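You operate a simulated robot arm through the tools that you are given. There is no shell and no other tool.

Carry out the task below with a simulated robot arm. There is one attempt and no reset: what you move stays moved.

## Task
Oil the top of the setting block with the felt dabber.
Fine: switch the gauge off; oil from the tin, over the whole top; dabber back, lid back on. All else stays. Set down upright: felt dabber. A coat counts when it lies all over at full strength: go over it till it gets no stronger.

The check looks at the end state, three seconds after you hand in, the way a careful person would. Anything else that was tipped, shoved, dropped, spilled or broken makes it a failure. A push-on lid holds only when it is set on centred and level and pressed home; a screw cap is set on level and turned clockwise until tight.

## Robot
A 5-joint arm with a two-finger parallel gripper, fixed in place. Base frame: the origin is at the foot of the arm, x ahead of it, y to its left, z up; the work surface is at about z = 0. Readings come in m, rad, newtons and seconds.
With the tool pointing down near the work surface it reaches from about 0.26 to 0.6 m from the base axis. Its first joint turns from -1.152 to 1.152 rad. The tool tilts only in the upright plane through the base axis and itself; it spins freely about its own axis. Payload 1.57 kg.
The tool frame sits at the grasp point between the pads (the TCP): z along the fingers, y along the line on which they close. The tips reach 0.03 m beyond it. Largest opening 0.08 m; finger width 0.017, thickness 0.012; the body of the gripper, 0.04 by 0.082 m, starts 0.08 m behind the TCP.
Orientation is told as [roll, pitch, yaw] about the base's x, y, z axes, in that order, counted from this pose: with the fingers straight down and closing along the base's y, the tool's x points along the base's -x, its y along +y and its z along -z.

## Interface
- The arm moves only by the tool step_arm. Its argument "moves" is a list of rows, each a list of 7 numbers: the shift along the tool's x, y, z in m, then the turn, a rotation vector about the tool's x, y, z in rad, then the closure, from 0 (fully open) to 1 (shut). In form: [[tx, ty, tz, ax, ay, az, gripper], ...]. A call has 1 to 20 rows; each row shifts and turns the commanded pose from where the row before left it, along the tool's axes as they then stand. Each row takes 0.2 s and may step no farther than 0.05 m and 0.15 rad from the row before; otherwise, or with a gripper value out of range, the whole call is refused. Where a pose cannot be reached the arm comes as near as it can. A force on the tool above 40 N (or 10 N above the force at the start of the call, whichever is more), or a blocked arm, ends the call early, and 0.2 s more pass. The fingers move at their own pace (about 0.153 m/s each) and stop on an object; they squeeze with about 23 N. The grip force told is the motor's: it shows also when the fingers shut on nothing. Time passes only in rows, and 0.2 s behind the last, so rows that do not move let the fingers close. It gives the time, the measured TCP pose, the force on the tool (base axes), the opening and the grip force at its end, in the units of the frame above (readings bear some noise), with the torque about the TCP (base axes, N m) and any sound that the robot's microphone picked up, and new pictures: "views" is both (left out), scene, wrist or none.
- Cameras (640 x 400 px; columns grow to the right, rows downward): "scene" is fixed at [0.0138, 0.3766, 0.5354]; the picture's right is [-0.93, -0.37, 0.00], its down [-0.18, 0.44, -0.88] and it looks along [0.33, -0.82, -0.47] (base axes); focal length 340 px, centre (320, 200). "wrist" rides on the gripper at [0.072, -0.007, -0.122] in the tool frame; the picture's right is [0.09, 1.00, 0.00], its down [-0.84, 0.08, -0.54] and it looks along [-0.54, 0.05, 0.84] (tool axes); focal length 238 px, centre (320, 200). There is no depth. A picture from a camera that has moved, and an enlarged one, comes with that camera's place and axes in the base frame and with its lens.
- close_up(camera, box): a new picture of the part [left, top, right, bottom] of that camera's present view, enlarged. No time passes.
- job_done(): hands the job in; it is judged then, once.

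Nothing tells you positions but the pictures and the camera data. Unless the task says otherwise, let go and move clear before handing in.

The tools are called after "Request:" as name(argument=value, ...) on one line, values as JSON. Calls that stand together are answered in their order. step_arm: Moves the arm, as the interface text tells. Its arguments: {"type":"object","properties":{"moves":{"type":"array"},"views":{"type":"string","enum":["both","scene","wrist","none"]}},"required":["moves"]} The other tools are called the same way: close_up (camera, box) takes an enlarged picture of a part of a camera's view; job_done () hands the job in.

At the start:

```text
t: 0.0
ee_pos: [0.2918, -0.1389, 0.321]
tcp_rot: [0.001, 0.0, 0.001]
wrist_force: [-0.8, 0.0, 0.1]
ft_torque: [0.0, 0.02, 0.01]
gripper_width: 0.0798
grip_force: 0.1
```

scene: 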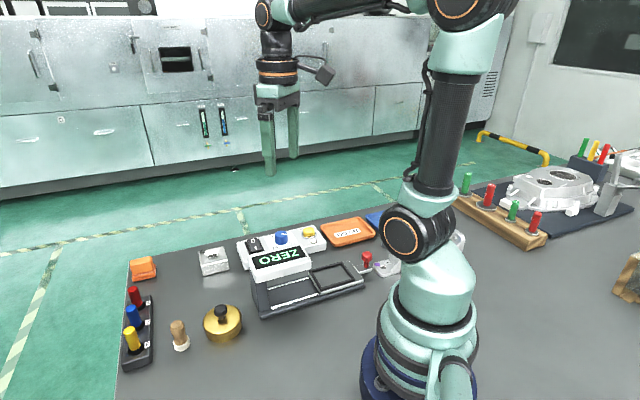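
wrist: 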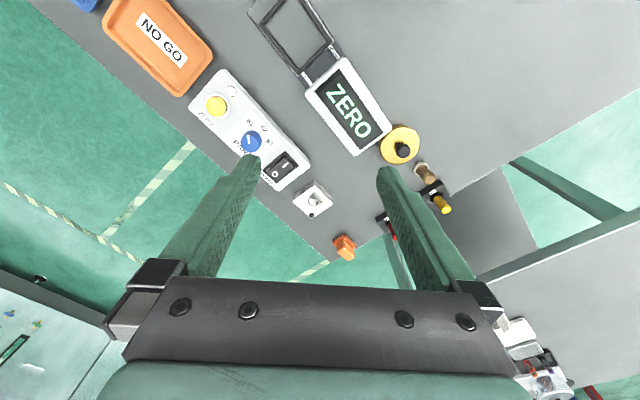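

I see a bench with a gauge (display "ZERO"), a control box with a rocker switch, blue knob and yellow button, a brass tin with a black-knob lid, a felt dabber standing, and a small white/grey block. I'll take close-ups before moving.

Request:
close_up(camera="scene", box=[110, 200, 270, 380])

Request:
close_up(camera="scene", box=[230, 200, 410, 320])

Request:
close_up(camera="wrist", box=[180, 50, 480, 270])

```text
2.22 times, centred on (190, 290) of scene
camera zoom: at [0.0138, 0.3766, 0.5354], right [-0.93, -0.37, 0.0], down [-0.18, 0.44, -0.88], along [0.33, -0.82, -0.47], focal length 755 px, centre (609, 0)
```

zoom: 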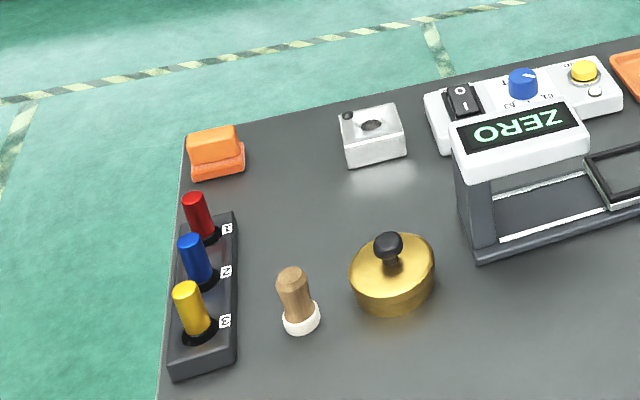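

```text
3.33 times, centred on (320, 260) of scene
camera zoom: at [0.0138, 0.3766, 0.5354], right [-0.93, -0.37, 0.0], down [-0.18, 0.44, -0.88], along [0.33, -0.82, -0.47], focal length 1133 px, centre (320, 0)
```

zoom: 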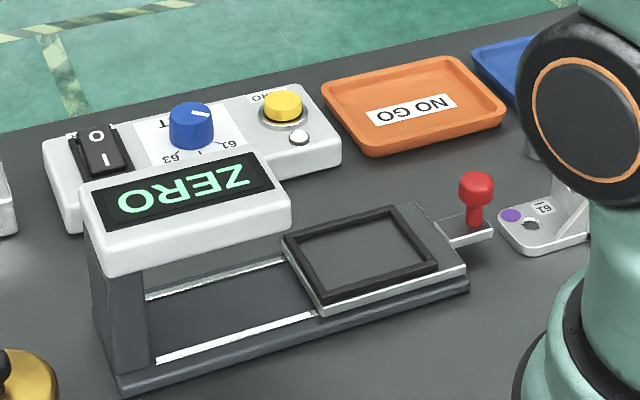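

```text
1.82 times, centred on (330, 160) of wrist
camera zoom: at [0.2214, -0.1445, 0.4434], right [-0.09, 1.0, 0.0], down [0.84, 0.08, 0.54], along [0.54, 0.05, -0.84], focal length 433 px, centre (302, 273)
```

zoom: 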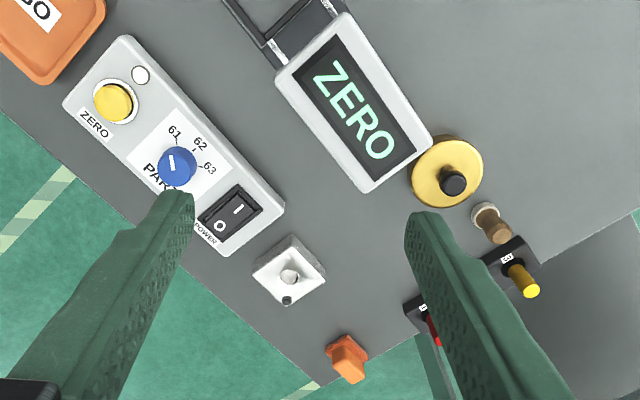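

I take the setting block to be the small metal block near (0.49, -0.13), the tin near (0.36, 0.01), the dabber near (0.41, 0.07), and the rocker switch near (0.42, -0.20). Next I move out for a closer look at them.

Request:
step_arm(moves=[[-0.03, 0, 0, 0, 0, 0, 0], [-0.03, 0.0, 0.01, 0, 0, 0, 0], [-0.03, 0.0, 0.02, 0, 0, 0, 0], [-0.02, 0, 0.02, 0, 0, 0, 0], [0, 0, 0, 0, 0, 0, 0]])

```text
t: 1.2
ee_pos: [0.4029, -0.1399, 0.2718]
tcp_rot: [0.0, 0.001, 0.0]
wrist_force: [0.0, 0.0, 0.1]
ft_torque: [0.0, -0.01, 0.02]
gripper_width: 0.08
grip_force: 0.1
camera wrist: at [0.3318, -0.1455, 0.3926], right [-0.09, 1.0, 0.0], down [0.84, 0.08, 0.54], along [0.54, 0.05, -0.84], focal length 238 px, centre (320, 200)
```

scene: 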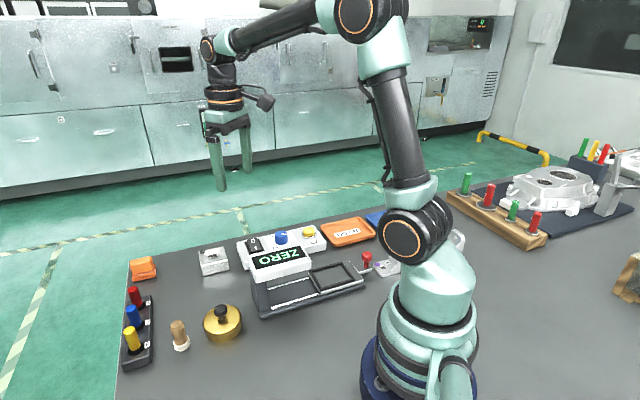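
wrist: 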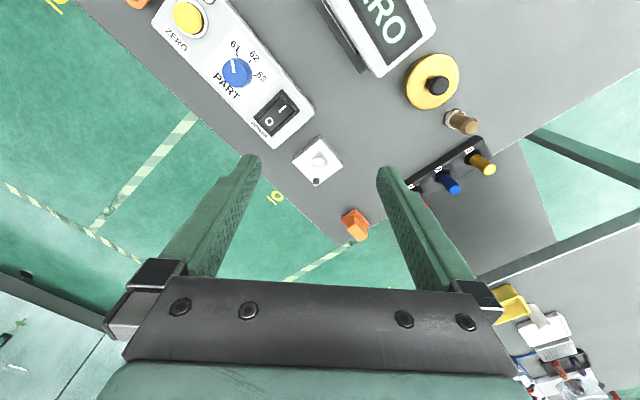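

Request:
close_up(camera="wrist", box=[240, 80, 380, 200])

Request:
close_up(camera="wrist", box=[380, 30, 520, 150])

Request:
close_up(camera="scene", box=[340, 150, 640, 340])

```text
3.33 times, centred on (310, 140) of wrist
camera zoom: at [0.3318, -0.1455, 0.3926], right [-0.09, 1.0, 0.0], down [0.84, 0.08, 0.54], along [0.54, 0.05, -0.84], focal length 794 px, centre (353, 400)
```

zoom: 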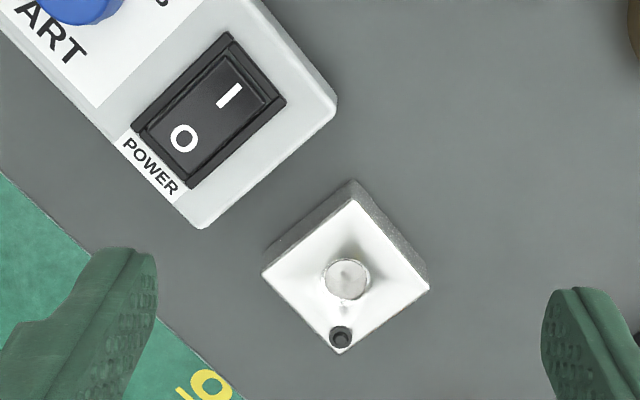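

```text
3.33 times, centred on (450, 90) of wrist
camera zoom: at [0.3318, -0.1455, 0.3926], right [-0.09, 1.0, 0.0], down [0.84, 0.08, 0.54], along [0.54, 0.05, -0.84], focal length 794 px, centre (-113, 567)
```

zoom: 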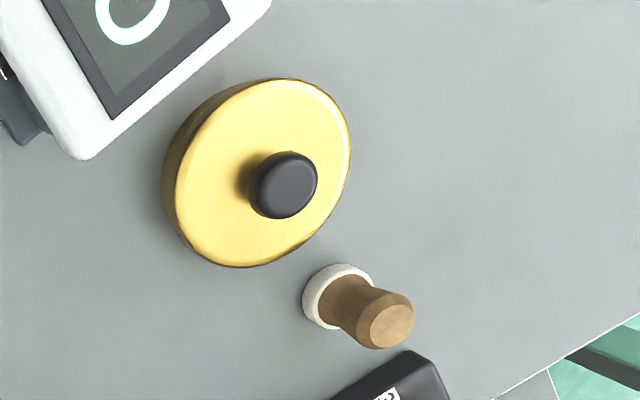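

```text
2.11 times, centred on (490, 245) of scene
camera zoom: at [0.0138, 0.3766, 0.5354], right [-0.93, -0.37, 0.0], down [-0.18, 0.44, -0.88], along [0.33, -0.82, -0.47], focal length 716 px, centre (-38, 105)
```

zoom: 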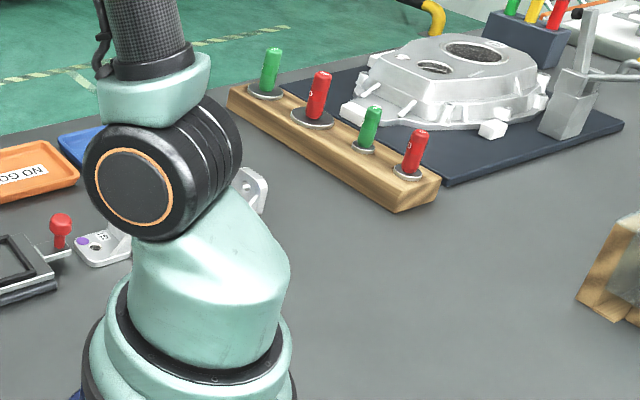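

The block's top has a round feature in the middle and a small hole in one corner. I go lower for a better view of it and of the rocker.

Request:
step_arm(moves=[[0, 0.0, 0.04, 0, 0, 0, 0], [0, 0.0, 0.03, 0, 0, 0, 0], [0, 0.0, 0.03, 0, 0, 0, 0], [0, 0, 0, 0, 0, 0, 0]], views="wrist")

Request:
close_up(camera="wrist", box=[240, 60, 400, 180])

```text
t: 2.2
ee_pos: [0.4027, -0.1384, 0.1724]
tcp_rot: [0.001, 0.0, -0.001]
wrist_force: [0.4, -0.2, -0.7]
ft_torque: [-0.01, 0.01, -0.04]
gripper_width: 0.0799
grip_force: 0.2
camera wrist: at [0.3317, -0.1447, 0.2936], right [-0.09, 1.0, 0.0], down [0.84, 0.08, 0.54], along [0.54, 0.05, -0.84], focal length 238 px, centre (320, 200)
```

wrist: 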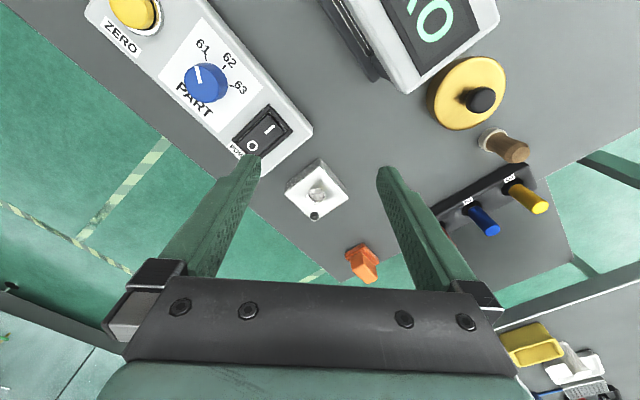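

```text
3.33 times, centred on (320, 120) of wrist
camera zoom: at [0.3317, -0.1447, 0.2936], right [-0.09, 1.0, 0.0], down [0.84, 0.08, 0.54], along [0.54, 0.05, -0.84], focal length 794 px, centre (320, 467)
```

zoom: 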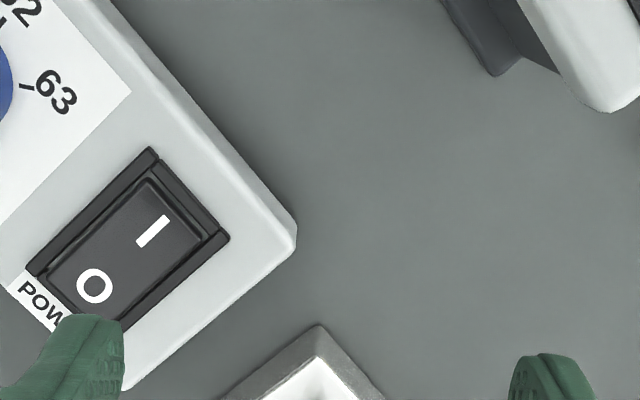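

Request:
close_up(camera="wrist", box=[270, 140, 370, 230])

Request:
close_up(camera="scene", box=[185, 230, 265, 290])

```text
4.44 times, centred on (320, 185) of wrist
camera zoom: at [0.3317, -0.1447, 0.2936], right [-0.09, 1.0, 0.0], down [0.84, 0.08, 0.54], along [0.54, 0.05, -0.84], focal length 1059 px, centre (320, 267)
```

zoom: 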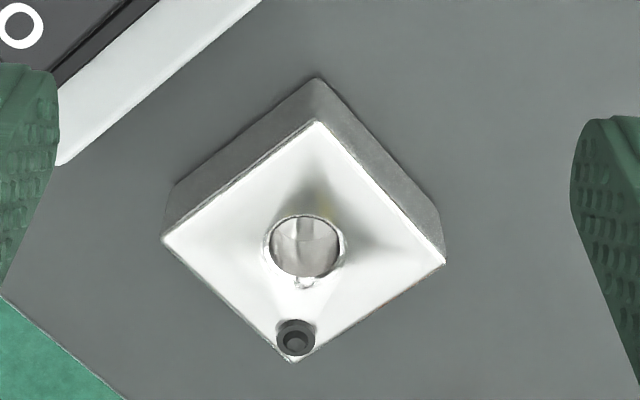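

```text
6.67 times, centred on (225, 260) of scene
camera zoom: at [0.0138, 0.3766, 0.5354], right [-0.93, -0.37, 0.0], down [-0.18, 0.44, -0.88], along [0.33, -0.82, -0.47], focal length 2266 px, centre (953, -200)
```

zoom: 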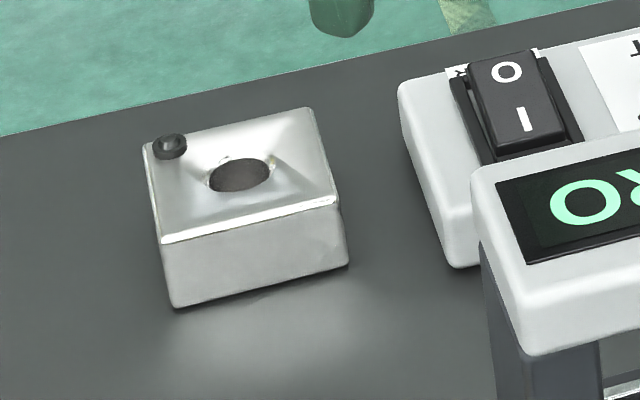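

The block measures about 59 mm square and 30 mm tall, centred at (0.495, -0.135), with a bore in the middle and a black stud at its +x corner. First I switch the gauge off: close the fingers and hover over the "O" end of the rocker at about (0.430, -0.211).

Request:
step_arm(moves=[[-0.009, -0.025, 0, 0, 0, 0, 1], [-0.009, -0.025, 0, 0, 0, 0, 1], [-0.01, -0.023, 0, 0, 0, 0, 1], [0, 0, 0.03, 0, 0, 0, 1], [0, 0, 0.03, 0, 0, 0, 1], [0, 0, 0, 0, 0, 0, 1]])

Request:
close_up(camera="scene", box=[200, 190, 320, 290])

```text
t: 3.6
ee_pos: [0.4308, -0.2116, 0.1132]
tcp_rot: [0.0, 0.001, 0.001]
wrist_force: [0.1, 0.0, -0.3]
ft_torque: [0.01, -0.02, -0.01]
gripper_width: 0.0003
grip_force: 21.0
camera wrist: at [0.3588, -0.2177, 0.2346], right [-0.09, 1.0, 0.0], down [0.84, 0.08, 0.54], along [0.54, 0.05, -0.84], focal length 238 px, centre (320, 200)
```

scene: 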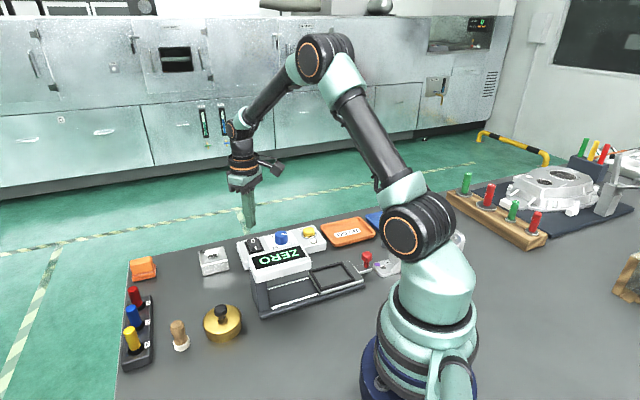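
wrist: 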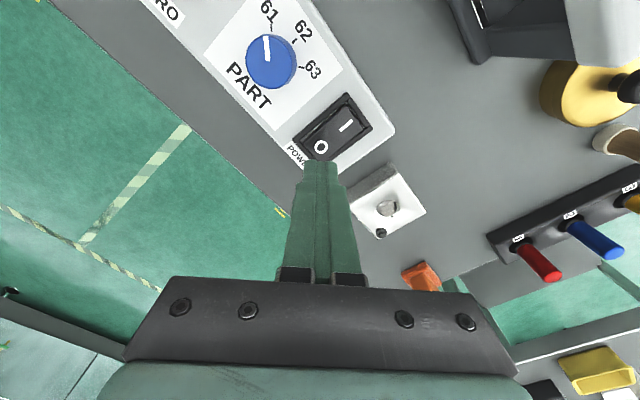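

```text
4.00 times, centred on (260, 240) of scene
camera zoom: at [0.0138, 0.3766, 0.5354], right [-0.93, -0.37, 0.0], down [-0.18, 0.44, -0.88], along [0.33, -0.82, -0.47], focal length 1360 px, centre (560, 40)
```

zoom: 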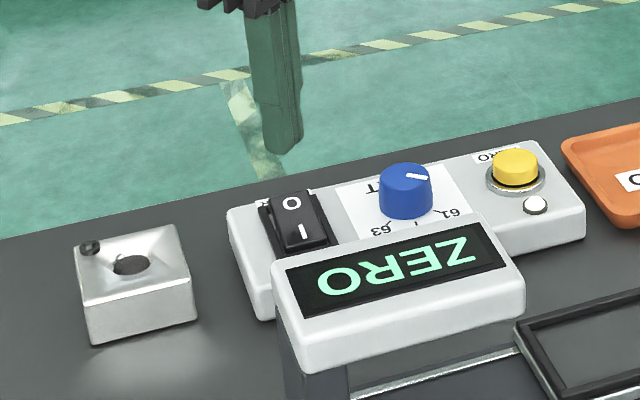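

Request:
close_up(camera="wrist", box=[270, 80, 400, 180])

```text
4.00 times, centred on (335, 130) of wrist
camera zoom: at [0.3588, -0.2177, 0.2346], right [-0.09, 1.0, 0.0], down [0.84, 0.08, 0.54], along [0.54, 0.05, -0.84], focal length 953 px, centre (260, 480)
```

zoom: 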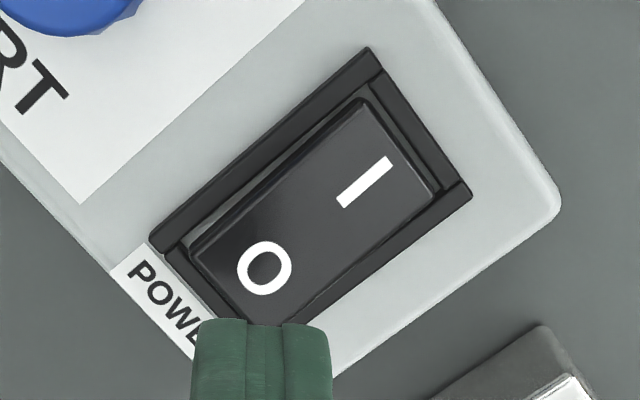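

The O end of the rocker is at about (0.426, -0.211). I spin the tool 45° to line the closed tips up with the rocker, then come lower.

Request:
step_arm(moves=[[0.0063, 0.002, 0, 0, 0, 0.1309, 1], [0, 0, 0, 0, 0, 0.1309, 1], [0, 0, 0, 0, 0, 0.1309, 1], [0, 0, 0, 0, 0, 0.1309, 1], [0, 0, 0, 0, 0, 0.1309, 1], [0, 0, 0, 0, 0, 0.1309, 1], [0, 0, 0.018, 0, 0, 0, 1], [0, 0, 0, 0, 0, 0, 1]], views="wrist")

Request:
close_up(camera="scene", box=[220, 200, 300, 260])

```text
t: 5.4
ee_pos: [0.425, -0.2097, 0.0934]
tcp_rot: [0.0, 0.0, -0.787]
wrist_force: [-0.3, -0.3, 0.0]
ft_torque: [-0.01, 0.02, 0.0]
gripper_width: 0.0
grip_force: 21.0
camera wrist: at [0.3695, -0.1631, 0.2158], right [0.64, 0.77, 0.0], down [0.65, -0.54, 0.54], along [0.42, -0.35, -0.84], focal length 238 px, centre (320, 200)
```

wrist: 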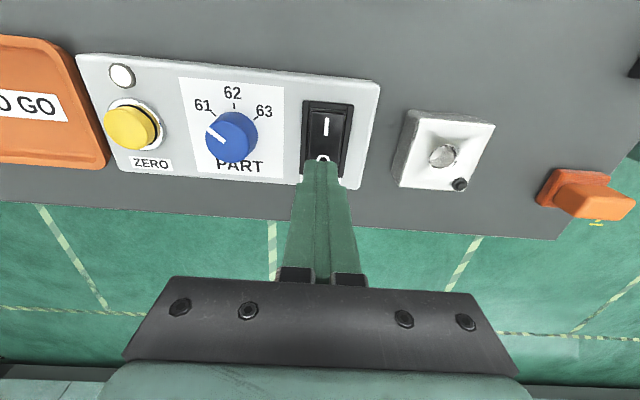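

```text
6.67 times, centred on (260, 230) of scene
camera zoom: at [0.0138, 0.3766, 0.5354], right [-0.93, -0.37, 0.0], down [-0.18, 0.44, -0.88], along [0.33, -0.82, -0.47], focal length 2266 px, centre (720, 0)
```

zoom: 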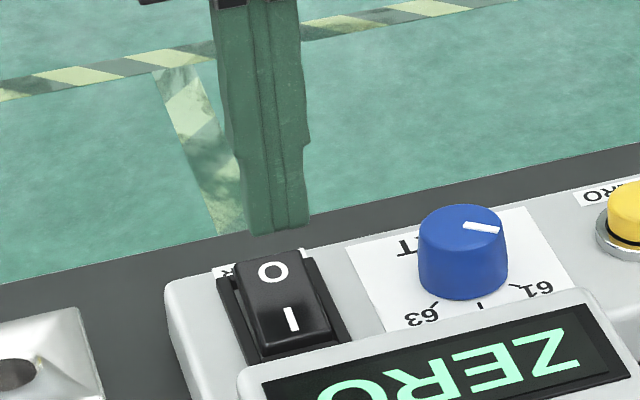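

The tips are lined up over the O end. I step down slowly and watch the force.

Request:
step_arm(moves=[[0, 0, 0.003, 0, 0, 0, 1], [0, 0, 0.003, 0, 0, 0, 1], [0, 0, 0.003, 0, 0, 0, 1], [0, 0, 0.002, 0, 0, 0, 1]], views="scene")

Request:
close_up(camera="scene", box=[220, 200, 300, 260])

```text
t: 6.4
ee_pos: [0.4257, -0.2095, 0.0833]
tcp_rot: [-0.001, 0.0, -0.786]
wrist_force: [0.1, -0.9, -0.6]
ft_torque: [-0.04, 0.02, -0.01]
gripper_width: 0.0
grip_force: 21.5
```

scene: 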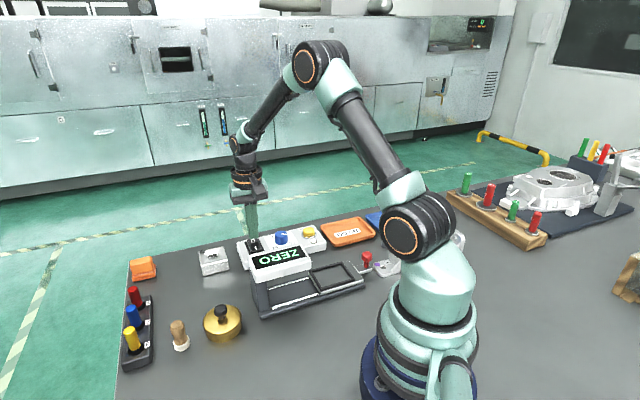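

```text
6.67 times, centred on (260, 230) of scene
camera zoom: at [0.0138, 0.3766, 0.5354], right [-0.93, -0.37, 0.0], down [-0.18, 0.44, -0.88], along [0.33, -0.82, -0.47], focal length 2266 px, centre (720, 0)
```

zoom: 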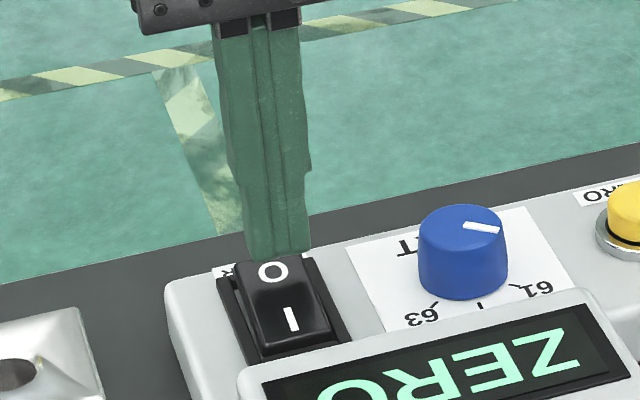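

Request:
step_arm(moves=[[0, 0, 0.003, 0, 0, 0, 1], [0, 0, 0.003, 0, 0, 0, 1], [0, 0, 0.002, 0, 0, 0, 1]], views="scene")

Request:
close_up(camera="scene", box=[220, 200, 300, 260])

```text
t: 7.2
ee_pos: [0.4252, -0.2076, 0.0737]
tcp_rot: [-0.002, 0.0, -0.784]
wrist_force: [-0.2, -0.1, -0.4]
ft_torque: [0.0, -0.01, -0.03]
gripper_width: 0.0
grip_force: 21.5
```

scene: 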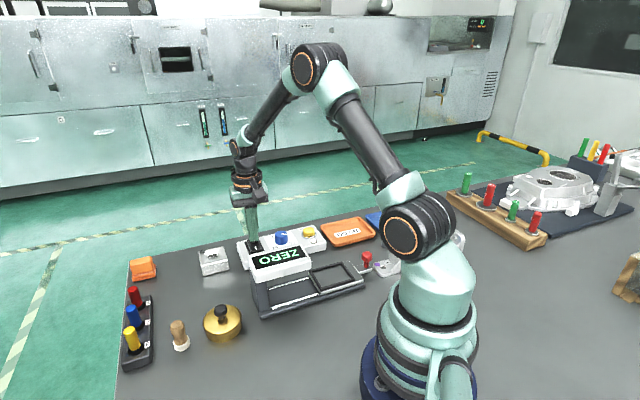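

```text
6.67 times, centred on (260, 230) of scene
camera zoom: at [0.0138, 0.3766, 0.5354], right [-0.93, -0.37, 0.0], down [-0.18, 0.44, -0.88], along [0.33, -0.82, -0.47], focal length 2266 px, centre (720, 0)
```

zoom: 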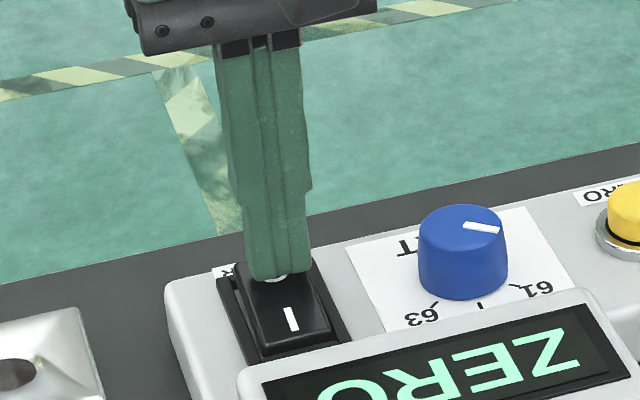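

Request:
step_arm(moves=[[0, 0, 0.002, 0, 0, 0, 1], [0, 0, 0.002, 0, 0, 0, 1], [0, 0, 0.001, 0, 0, 0, 1]], views="scene")

Request:
close_up(camera="scene", box=[220, 200, 300, 260])

```text
t: 8.0
ee_pos: [0.4242, -0.2094, 0.0704]
tcp_rot: [0.0, 0.0, -0.786]
wrist_force: [1.8, 0.8, 3.3]
ft_torque: [0.03, 0.02, 0.02]
gripper_width: 0.0
grip_force: 21.1
```

scene: 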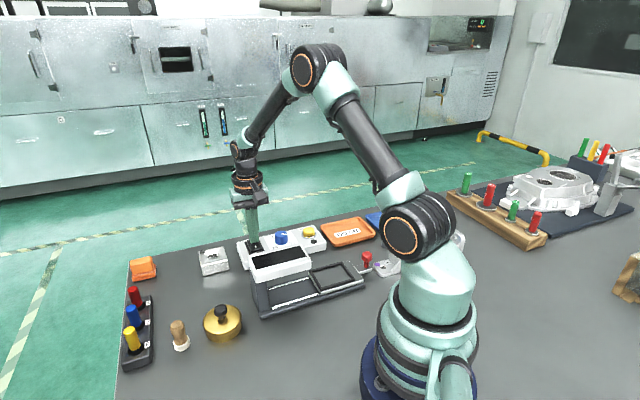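

```text
6.67 times, centred on (260, 230) of scene
camera zoom: at [0.0138, 0.3766, 0.5354], right [-0.93, -0.37, 0.0], down [-0.18, 0.44, -0.88], along [0.33, -0.82, -0.47], focal length 2266 px, centre (720, 0)
```

zoom: 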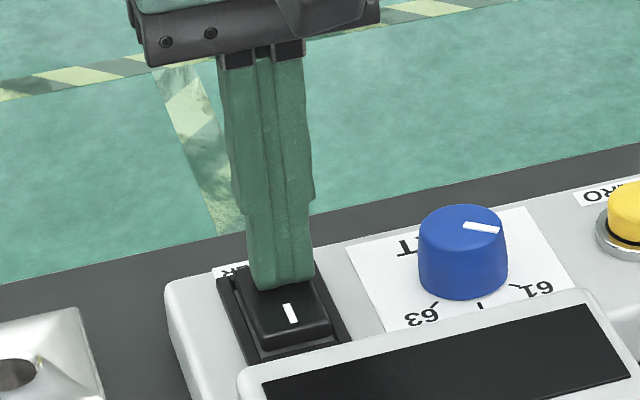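

The display has gone dark. I press one millimetre more so it seats, then lift and check that it stays off.

Request:
step_arm(moves=[[0, 0, 0.001, 0, 0, 0, 1], [0, 0, 0.0, 0, 0, 0, 1], [0, 0, -0.01, 0, 0, 0, 1], [0, 0, -0.04, 0, 0, 0, 1], [0, 0, -0.04, 0, 0, 0, 1], [0, 0, -0.02, 0, 0, 0, 1]], views="both")

Request:
close_up(camera="scene", box=[220, 200, 340, 290])

```text
t: 9.4
ee_pos: [0.4228, -0.2106, 0.1777]
tcp_rot: [0.0, 0.001, -0.786]
wrist_force: [0.3, -0.7, -0.2]
ft_torque: [0.0, 0.03, 0.01]
gripper_width: 0.0
grip_force: 21.4
camera wrist: at [0.3681, -0.164, 0.3003], right [0.64, 0.77, 0.0], down [0.65, -0.54, 0.54], along [0.42, -0.35, -0.84], focal length 238 px, centre (320, 200)
```

scene: 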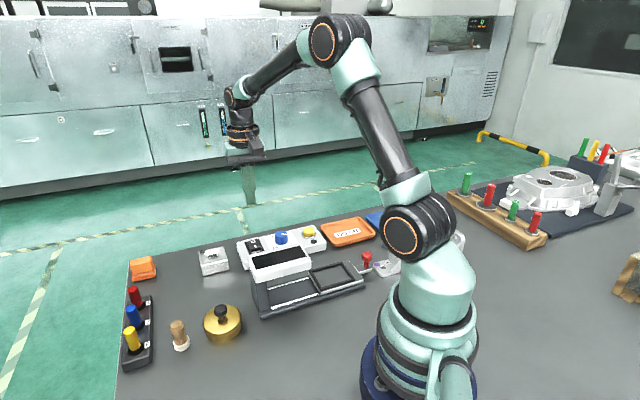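
wrist: 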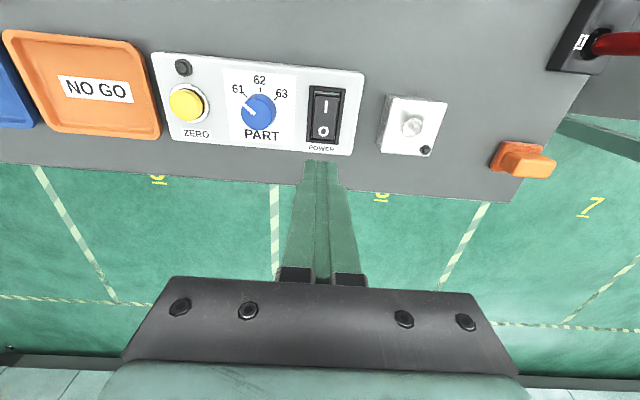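

```text
4.44 times, centred on (280, 245) of scene
camera zoom: at [0.0138, 0.3766, 0.5354], right [-0.93, -0.37, 0.0], down [-0.18, 0.44, -0.88], along [0.33, -0.82, -0.47], focal length 1511 px, centre (498, 0)
```

zoom: 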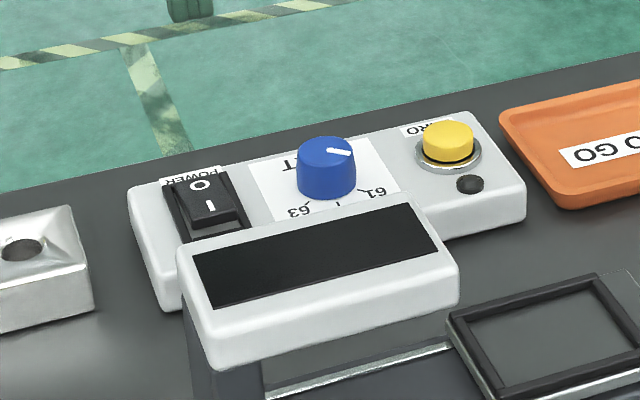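

The display and lamp are dark and the rocker now sits on O. Next I go up, turn the tool back and move over to look at the tin and the dabber.

Request:
step_arm(moves=[[0, 0, -0.02, 0, 0, -0.131, 0.5], [0, 0, -0.02, 0, 0, -0.131, 0.5], [0, 0, -0.02, 0, 0, -0.131, 0.2], [0, 0, -0.01, 0, 0, -0.131, 0.2], [0, 0, 0, 0, 0, -0.131, 0.2], [0, 0, 0, 0, 0, -0.131, 0.2], [0.0188, 0.0368, 0, 0, 0, 0, 0.2], [0.0188, 0.0368, 0, 0, 0, 0, 0.2], [0.0188, 0.0368, 0, 0, 0, 0, 0.2], [0.0188, 0.0368, 0, 0, 0, 0, 0.2], [0.0188, 0.0368, 0, 0, 0, 0, 0.2], [0.0188, 0.0368, 0, 0, 0, 0, 0.2], [0, 0, 0, 0, 0, 0, 0.2]])

Request:
close_up(camera="wrist", box=[260, 60, 440, 200])

```text
t: 12.2
ee_pos: [0.3119, 0.0099, 0.2494]
tcp_rot: [0.0, -0.002, 0.0]
wrist_force: [-0.8, -0.2, -0.7]
ft_torque: [-0.01, -0.01, 0.05]
gripper_width: 0.0641
grip_force: 0.2
camera wrist: at [0.24, 0.0035, 0.3711], right [-0.09, 1.0, 0.0], down [0.84, 0.08, 0.54], along [0.54, 0.05, -0.84], focal length 238 px, centre (320, 200)
```

scene: 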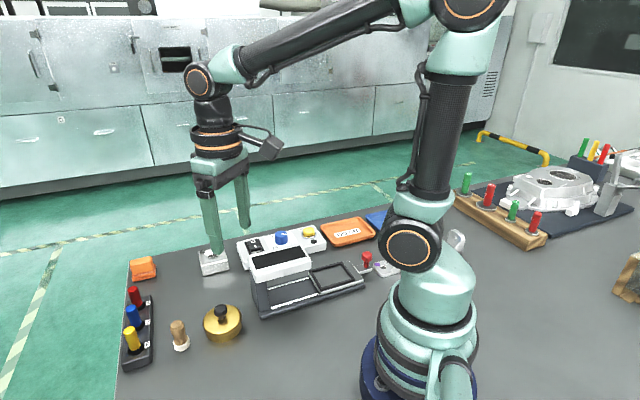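
wrist: 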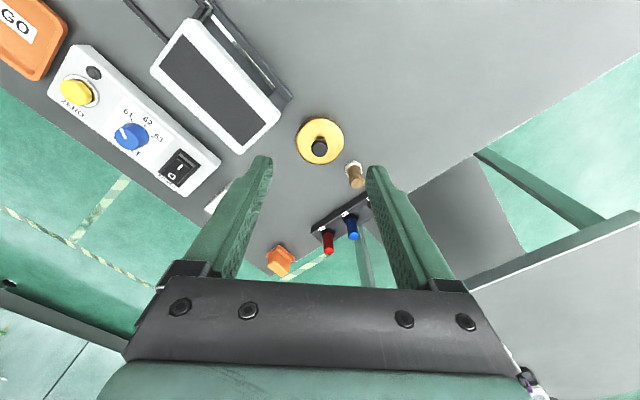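

```text
2.86 times, centred on (350, 130) of wrist
camera zoom: at [0.24, 0.0035, 0.3711], right [-0.09, 1.0, 0.0], down [0.84, 0.08, 0.54], along [0.54, 0.05, -0.84], focal length 681 px, centre (234, 400)
```

zoom: 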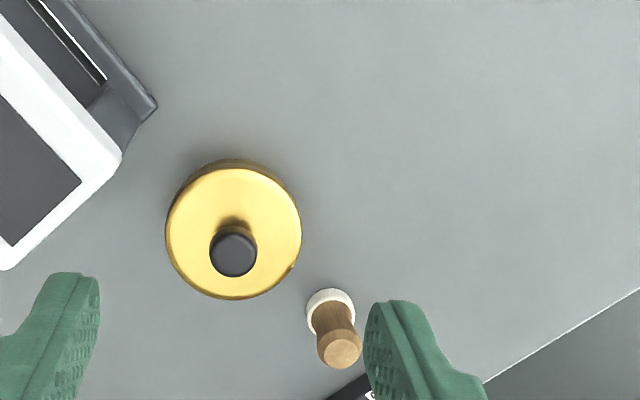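

The lid centre comes out near (0.353, 0.014), with the lid top at about z 0.039 and the knob top at about 0.07. I move over it and lower for a closer check.

Request:
step_arm(moves=[[-0.02, 0.002, 0.03, 0, 0, 0, 0.2], [-0.0206, 0.0018, 0.03, 0, 0, 0, 0.2], [0, 0, 0.04, 0, 0, 0, 0.2], [0, 0, 0.02, 0, 0, 0, 0.2], [0, 0, 0, 0, 0, 0, 0.2]])

Request:
close_up(camera="wrist", box=[240, 80, 400, 220])

Request:
close_up(camera="scene", box=[160, 240, 280, 360])

```text
t: 13.4
ee_pos: [0.3536, 0.0162, 0.1286]
tcp_rot: [0.001, 0.0, -0.001]
wrist_force: [-0.1, 0.3, -0.4]
ft_torque: [-0.01, 0.02, -0.01]
gripper_width: 0.0642
grip_force: 0.1
camera wrist: at [0.2816, 0.0084, 0.2499], right [-0.09, 1.0, 0.0], down [0.84, 0.08, 0.54], along [0.54, 0.05, -0.84], focal length 238 px, centre (320, 200)
```

scene: 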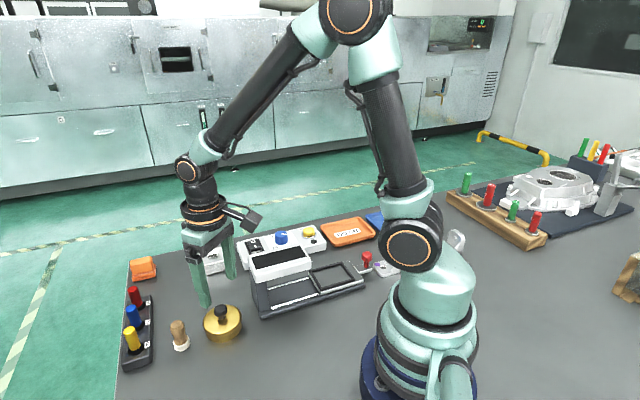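
wrist: 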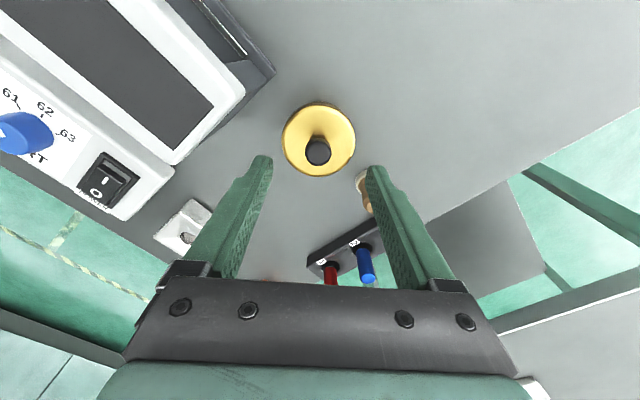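

```text
2.86 times, centred on (320, 150) of wrist
camera zoom: at [0.2816, 0.0084, 0.2499], right [-0.09, 1.0, 0.0], down [0.84, 0.08, 0.54], along [0.54, 0.05, -0.84], focal length 681 px, centre (320, 343)
```

zoom: 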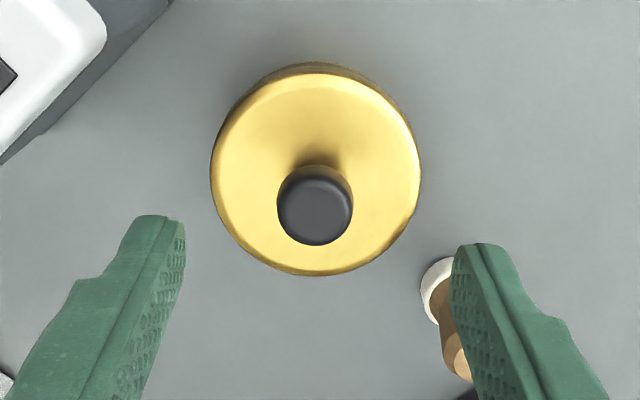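

```text
3.33 times, centred on (220, 300) of scene
camera zoom: at [0.0138, 0.3766, 0.5354], right [-0.93, -0.37, 0.0], down [-0.18, 0.44, -0.88], along [0.33, -0.82, -0.47], focal length 1133 px, centre (653, -133)
```

zoom: 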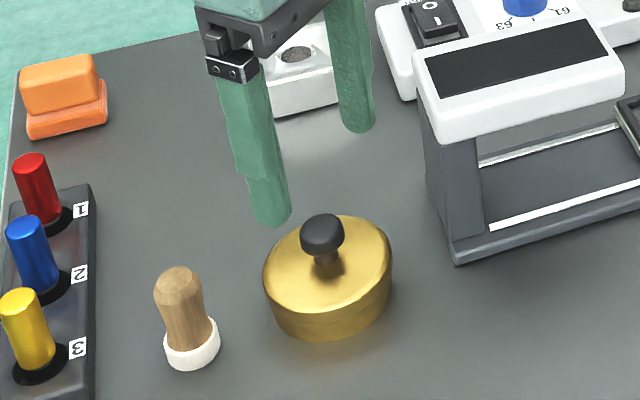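

The lid centre refines to (0.3526, 0.0135) and the knob is about 20 mm wide. I correct by 2.5 mm and descend around the knob with the tips above the lid.

Request:
step_arm(moves=[[0.001, -0.0025, 0.015, 0, 0, 0, 0.35], [0, 0, 0.02, 0, 0, 0, 0.35], [0, 0, 0.015, 0, 0, 0, 0.35], [0, 0, 0.0, 0, 0, 0, 0.35]])

Request:
close_up(camera="wrist", box=[240, 100, 400, 220])

Request:
close_up(camera="scene", box=[170, 270, 270, 350])

```text
t: 14.4
ee_pos: [0.3514, 0.0129, 0.0783]
tcp_rot: [-0.002, 0.001, 0.001]
wrist_force: [0.4, 0.0, 0.8]
ft_torque: [-0.01, 0.0, 0.04]
gripper_width: 0.052
grip_force: 0.1
camera wrist: at [0.2805, 0.0061, 0.2001], right [-0.09, 1.0, 0.0], down [0.84, 0.08, 0.54], along [0.54, 0.05, -0.84], focal length 238 px, centre (320, 200)
```

scene: 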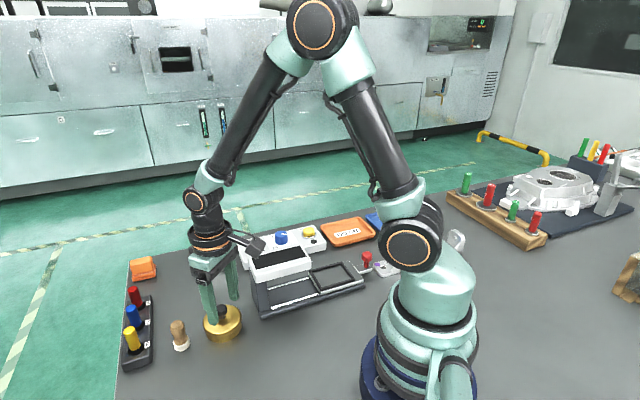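
wrist: 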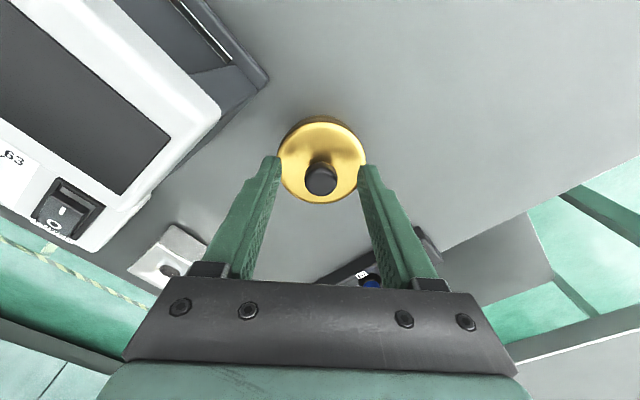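

```text
3.33 times, centred on (320, 160) of wrist
camera zoom: at [0.2805, 0.0061, 0.2001], right [-0.09, 1.0, 0.0], down [0.84, 0.08, 0.54], along [0.54, 0.05, -0.84], focal length 794 px, centre (320, 333)
```

zoom: 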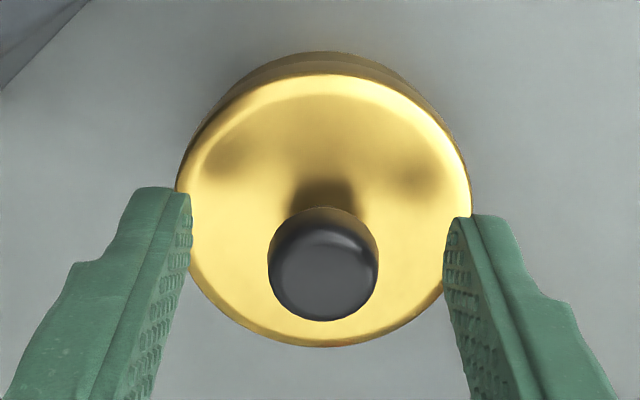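

```text
5.00 times, centred on (220, 310) of scene
camera zoom: at [0.0138, 0.3766, 0.5354], right [-0.93, -0.37, 0.0], down [-0.18, 0.44, -0.88], along [0.33, -0.82, -0.47], focal length 1700 px, centre (820, -350)
```

zoom: 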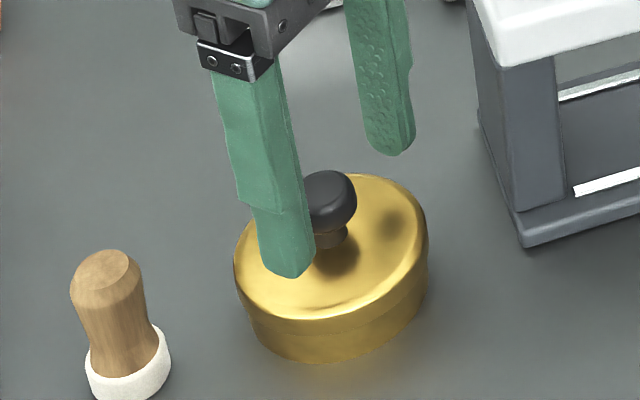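

The knob is centred between the fingers to within a millimetre. I lower slightly and close on it.

Request:
step_arm(moves=[[0, 0, 0.003, 0, 0, 0, 0.5], [0, 0, 0, 0, 0, 0, 0.68], [0, 0, 0, 0, 0, 0, 0.75], [0, 0, 0, 0, 0, 0, 1], [0, 0, 0, 0, 0, 0, 1]])

Request:
close_up(camera="scene", box=[170, 270, 270, 350])

```text
t: 15.6
ee_pos: [0.3513, 0.0142, 0.0758]
tcp_rot: [-0.001, 0.0, 0.004]
wrist_force: [-1.2, 32.7, 2.0]
ft_torque: [0.85, 0.03, 0.23]
gripper_width: 0.0232
grip_force: 23.0
camera wrist: at [0.2803, 0.007, 0.1975], right [-0.1, 1.0, 0.0], down [0.84, 0.08, 0.54], along [0.54, 0.05, -0.84], focal length 238 px, centre (320, 200)
```

scene: 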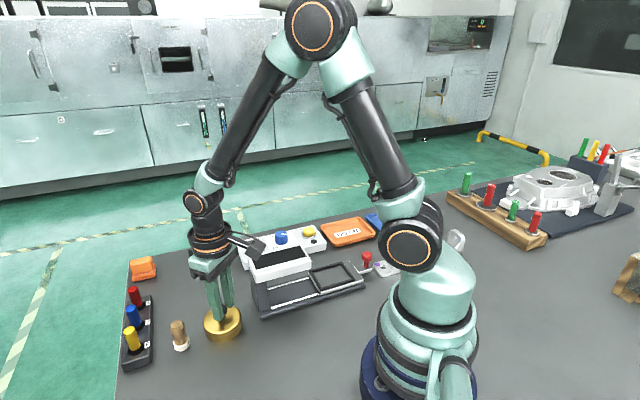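
wrist: 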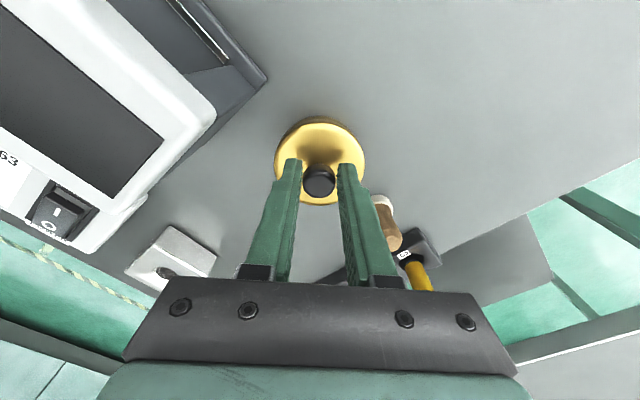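

```text
5.00 times, centred on (220, 310) of scene
camera zoom: at [0.0138, 0.3766, 0.5354], right [-0.93, -0.37, 0.0], down [-0.18, 0.44, -0.88], along [0.33, -0.82, -0.47], focal length 1700 px, centre (820, -350)
```

zoom: 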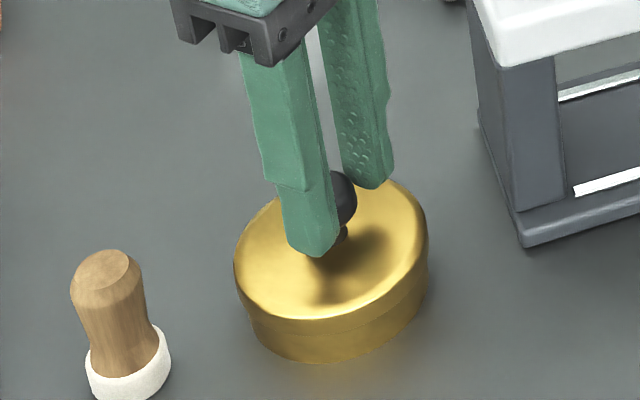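

The grip shows a 33 N side load toward +y, so the knob sits about 1.3 mm to the +y side of my commanded pose. I ease the arm that way to take the load off.

Request:
step_arm(moves=[[0, 0.0008, 0, 0, 0, 0, 1], [0, 0.0005, 0, 0, 0, 0, 1], [0, 0, 0, 0, 0, 0, 1]], views="none")

```text
t: 16.4
ee_pos: [0.3513, 0.0127, 0.0758]
tcp_rot: [0.0, 0.0, 0.0]
wrist_force: [0.0, -0.7, 0.5]
ft_torque: [-0.01, 0.02, -0.02]
gripper_width: 0.0233
grip_force: 23.2
heard: snap
```

I heard a snap, so I check what happened before doing anything else.

Request:
close_up(camera="scene", box=[170, 270, 270, 350])

Request:
close_up(camera="wrist", box=[240, 80, 400, 220])

```text
5.00 times, centred on (220, 310) of scene
camera zoom: at [0.0138, 0.3766, 0.5354], right [-0.93, -0.37, 0.0], down [-0.18, 0.44, -0.88], along [0.33, -0.82, -0.47], focal length 1700 px, centre (820, -350)
```

zoom: 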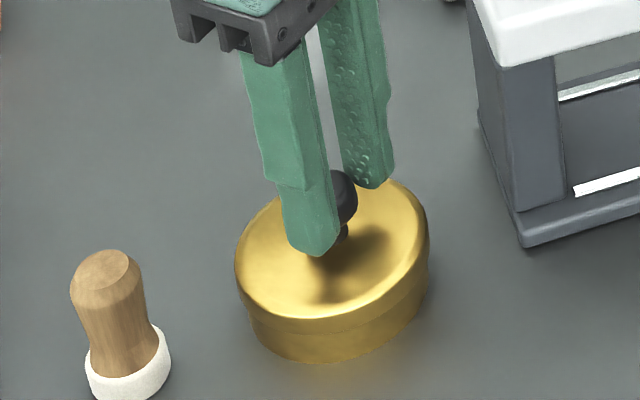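

```text
2.86 times, centred on (320, 150) of wrist
camera zoom: at [0.2802, 0.0073, 0.1978], right [-0.09, 1.0, 0.0], down [0.84, 0.08, 0.54], along [0.54, 0.05, -0.84], focal length 681 px, centre (320, 343)
```

zoom: 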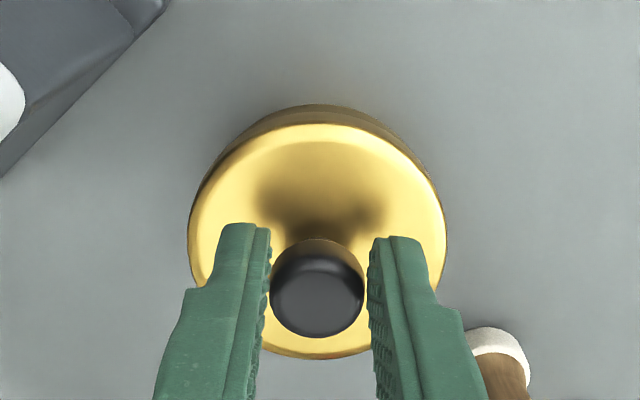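

The lid seems to have popped free and is still level. I lift it slowly and check.

Request:
step_arm(moves=[[0, 0, -0.005, 0, 0, 0, 1], [0, 0, -0.005, 0, 0, 0, 1], [0, 0, -0.01, 0, 0, 0, 1], [0, 0, -0.01, 0, 0, 0, 1], [0, 0, -0.01, 0, 0, 0, 1]])

Request:
close_up(camera="scene", box=[160, 240, 280, 350])

```text
t: 17.6
ee_pos: [0.3505, 0.0154, 0.1168]
tcp_rot: [-0.001, -0.001, 0.001]
wrist_force: [-0.6, -0.2, -0.5]
ft_torque: [-0.02, -0.01, 0.01]
gripper_width: 0.0233
grip_force: 22.8
camera wrist: at [0.2792, 0.0084, 0.2386], right [-0.09, 1.0, 0.0], down [0.84, 0.08, 0.54], along [0.54, 0.05, -0.84], focal length 238 px, centre (320, 200)
```

scene: 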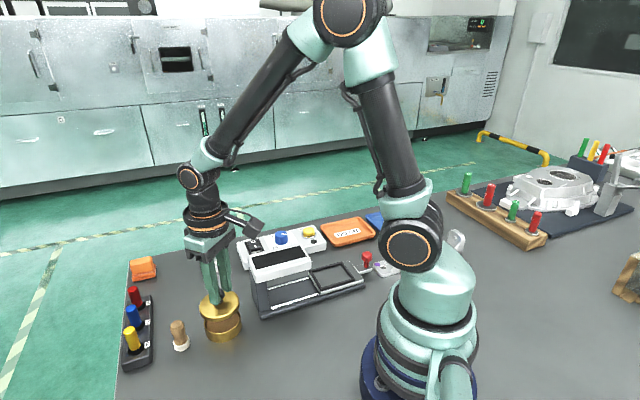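
wrist: 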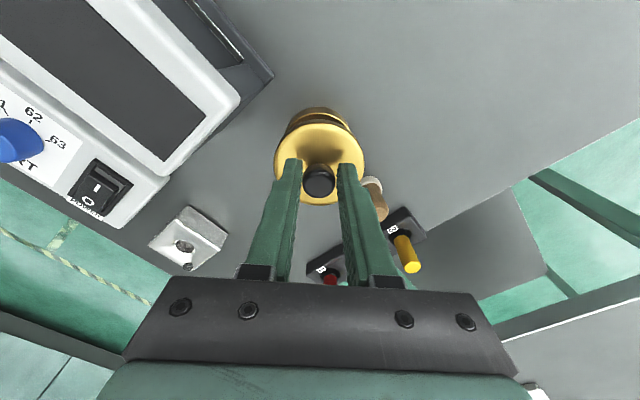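

```text
3.64 times, centred on (220, 295) of scene
camera zoom: at [0.0138, 0.3766, 0.5354], right [-0.93, -0.37, 0.0], down [-0.18, 0.44, -0.88], along [0.33, -0.82, -0.47], focal length 1236 px, centre (684, -146)
```

zoom: 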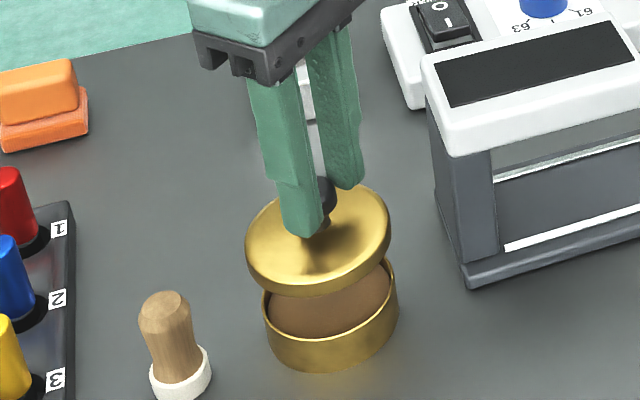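

The lid is off cleanly and the tin shows a brown oiled fill. I carry the lid to a clear spot about 0.10 m away, near (0.29, 0.10).

Request:
step_arm(moves=[[0.02, 0.0284, 0, 0, 0, 0, 1], [0.02, 0.0283, 0, 0, 0, 0, 1], [0.02, 0.0283, 0, 0, 0, 0, 1], [0, 0, 0.02, 0, 0, 0, 1], [0, 0, 0.02, 0, 0, 0, 1], [0, 0, 0.015, 0, 0, 0, 1], [0, 0, 0.003, 0, 0, 0, 1], [0, 0, 0.0, 0, 0, 0, 1]])

Request:
close_up(camera="scene", box=[160, 290, 290, 400])

```text
t: 19.4
ee_pos: [0.2911, 0.0988, 0.0565]
tcp_rot: [0.001, 0.0, 0.0]
wrist_force: [0.6, -0.3, 0.1]
ft_torque: [-0.03, -0.01, 0.02]
gripper_width: 0.0229
grip_force: 23.4
camera wrist: at [0.2195, 0.0925, 0.1796], right [-0.09, 1.0, 0.0], down [0.84, 0.08, 0.54], along [0.54, 0.05, -0.84], focal length 238 px, centre (320, 200)
```

scene: 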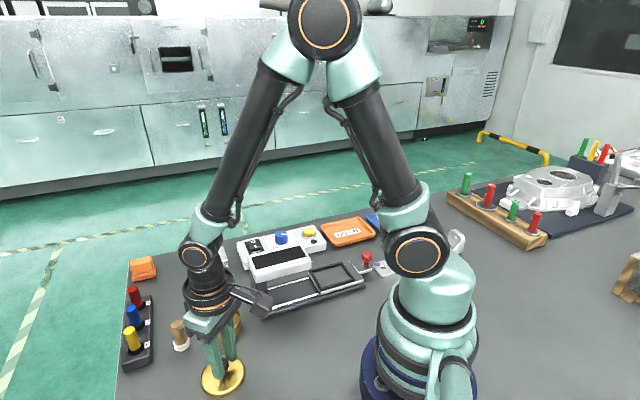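
wrist: 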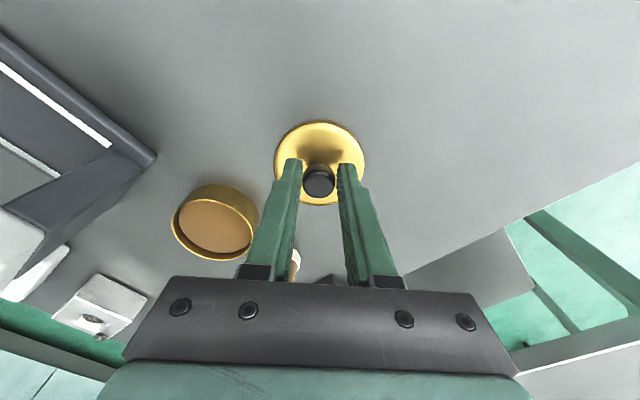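

```text
3.64 times, centred on (225, 345) of scene
camera zoom: at [0.0138, 0.3766, 0.5354], right [-0.93, -0.37, 0.0], down [-0.18, 0.44, -0.88], along [0.33, -0.82, -0.47], focal length 1236 px, centre (666, -327)
```

zoom: 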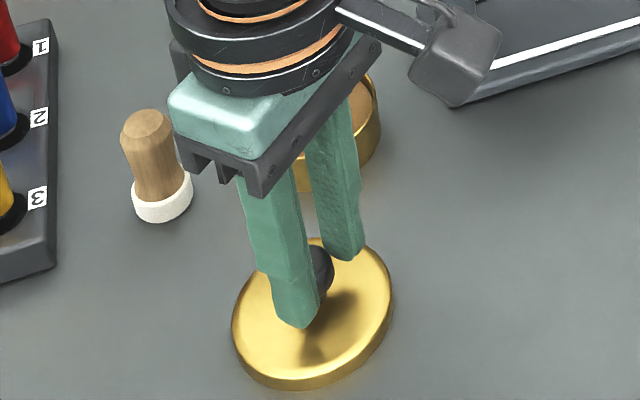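

Request:
step_arm(moves=[[0, 0, 0.002, 0, 0, 0, 1], [0, 0, 0.002, 0, 0, 0, 1], [0, 0, 0.002, 0, 0, 0, 1], [0, 0, 0.002, 0, 0, 0, 1]], views="none")

```text
t: 20.4
ee_pos: [0.2898, 0.0991, 0.0503]
tcp_rot: [0.0, 0.0, 0.001]
wrist_force: [-7.5, -0.3, 25.3]
ft_torque: [-0.03, 0.07, -0.01]
gripper_width: 0.0233
grip_force: 23.0
```

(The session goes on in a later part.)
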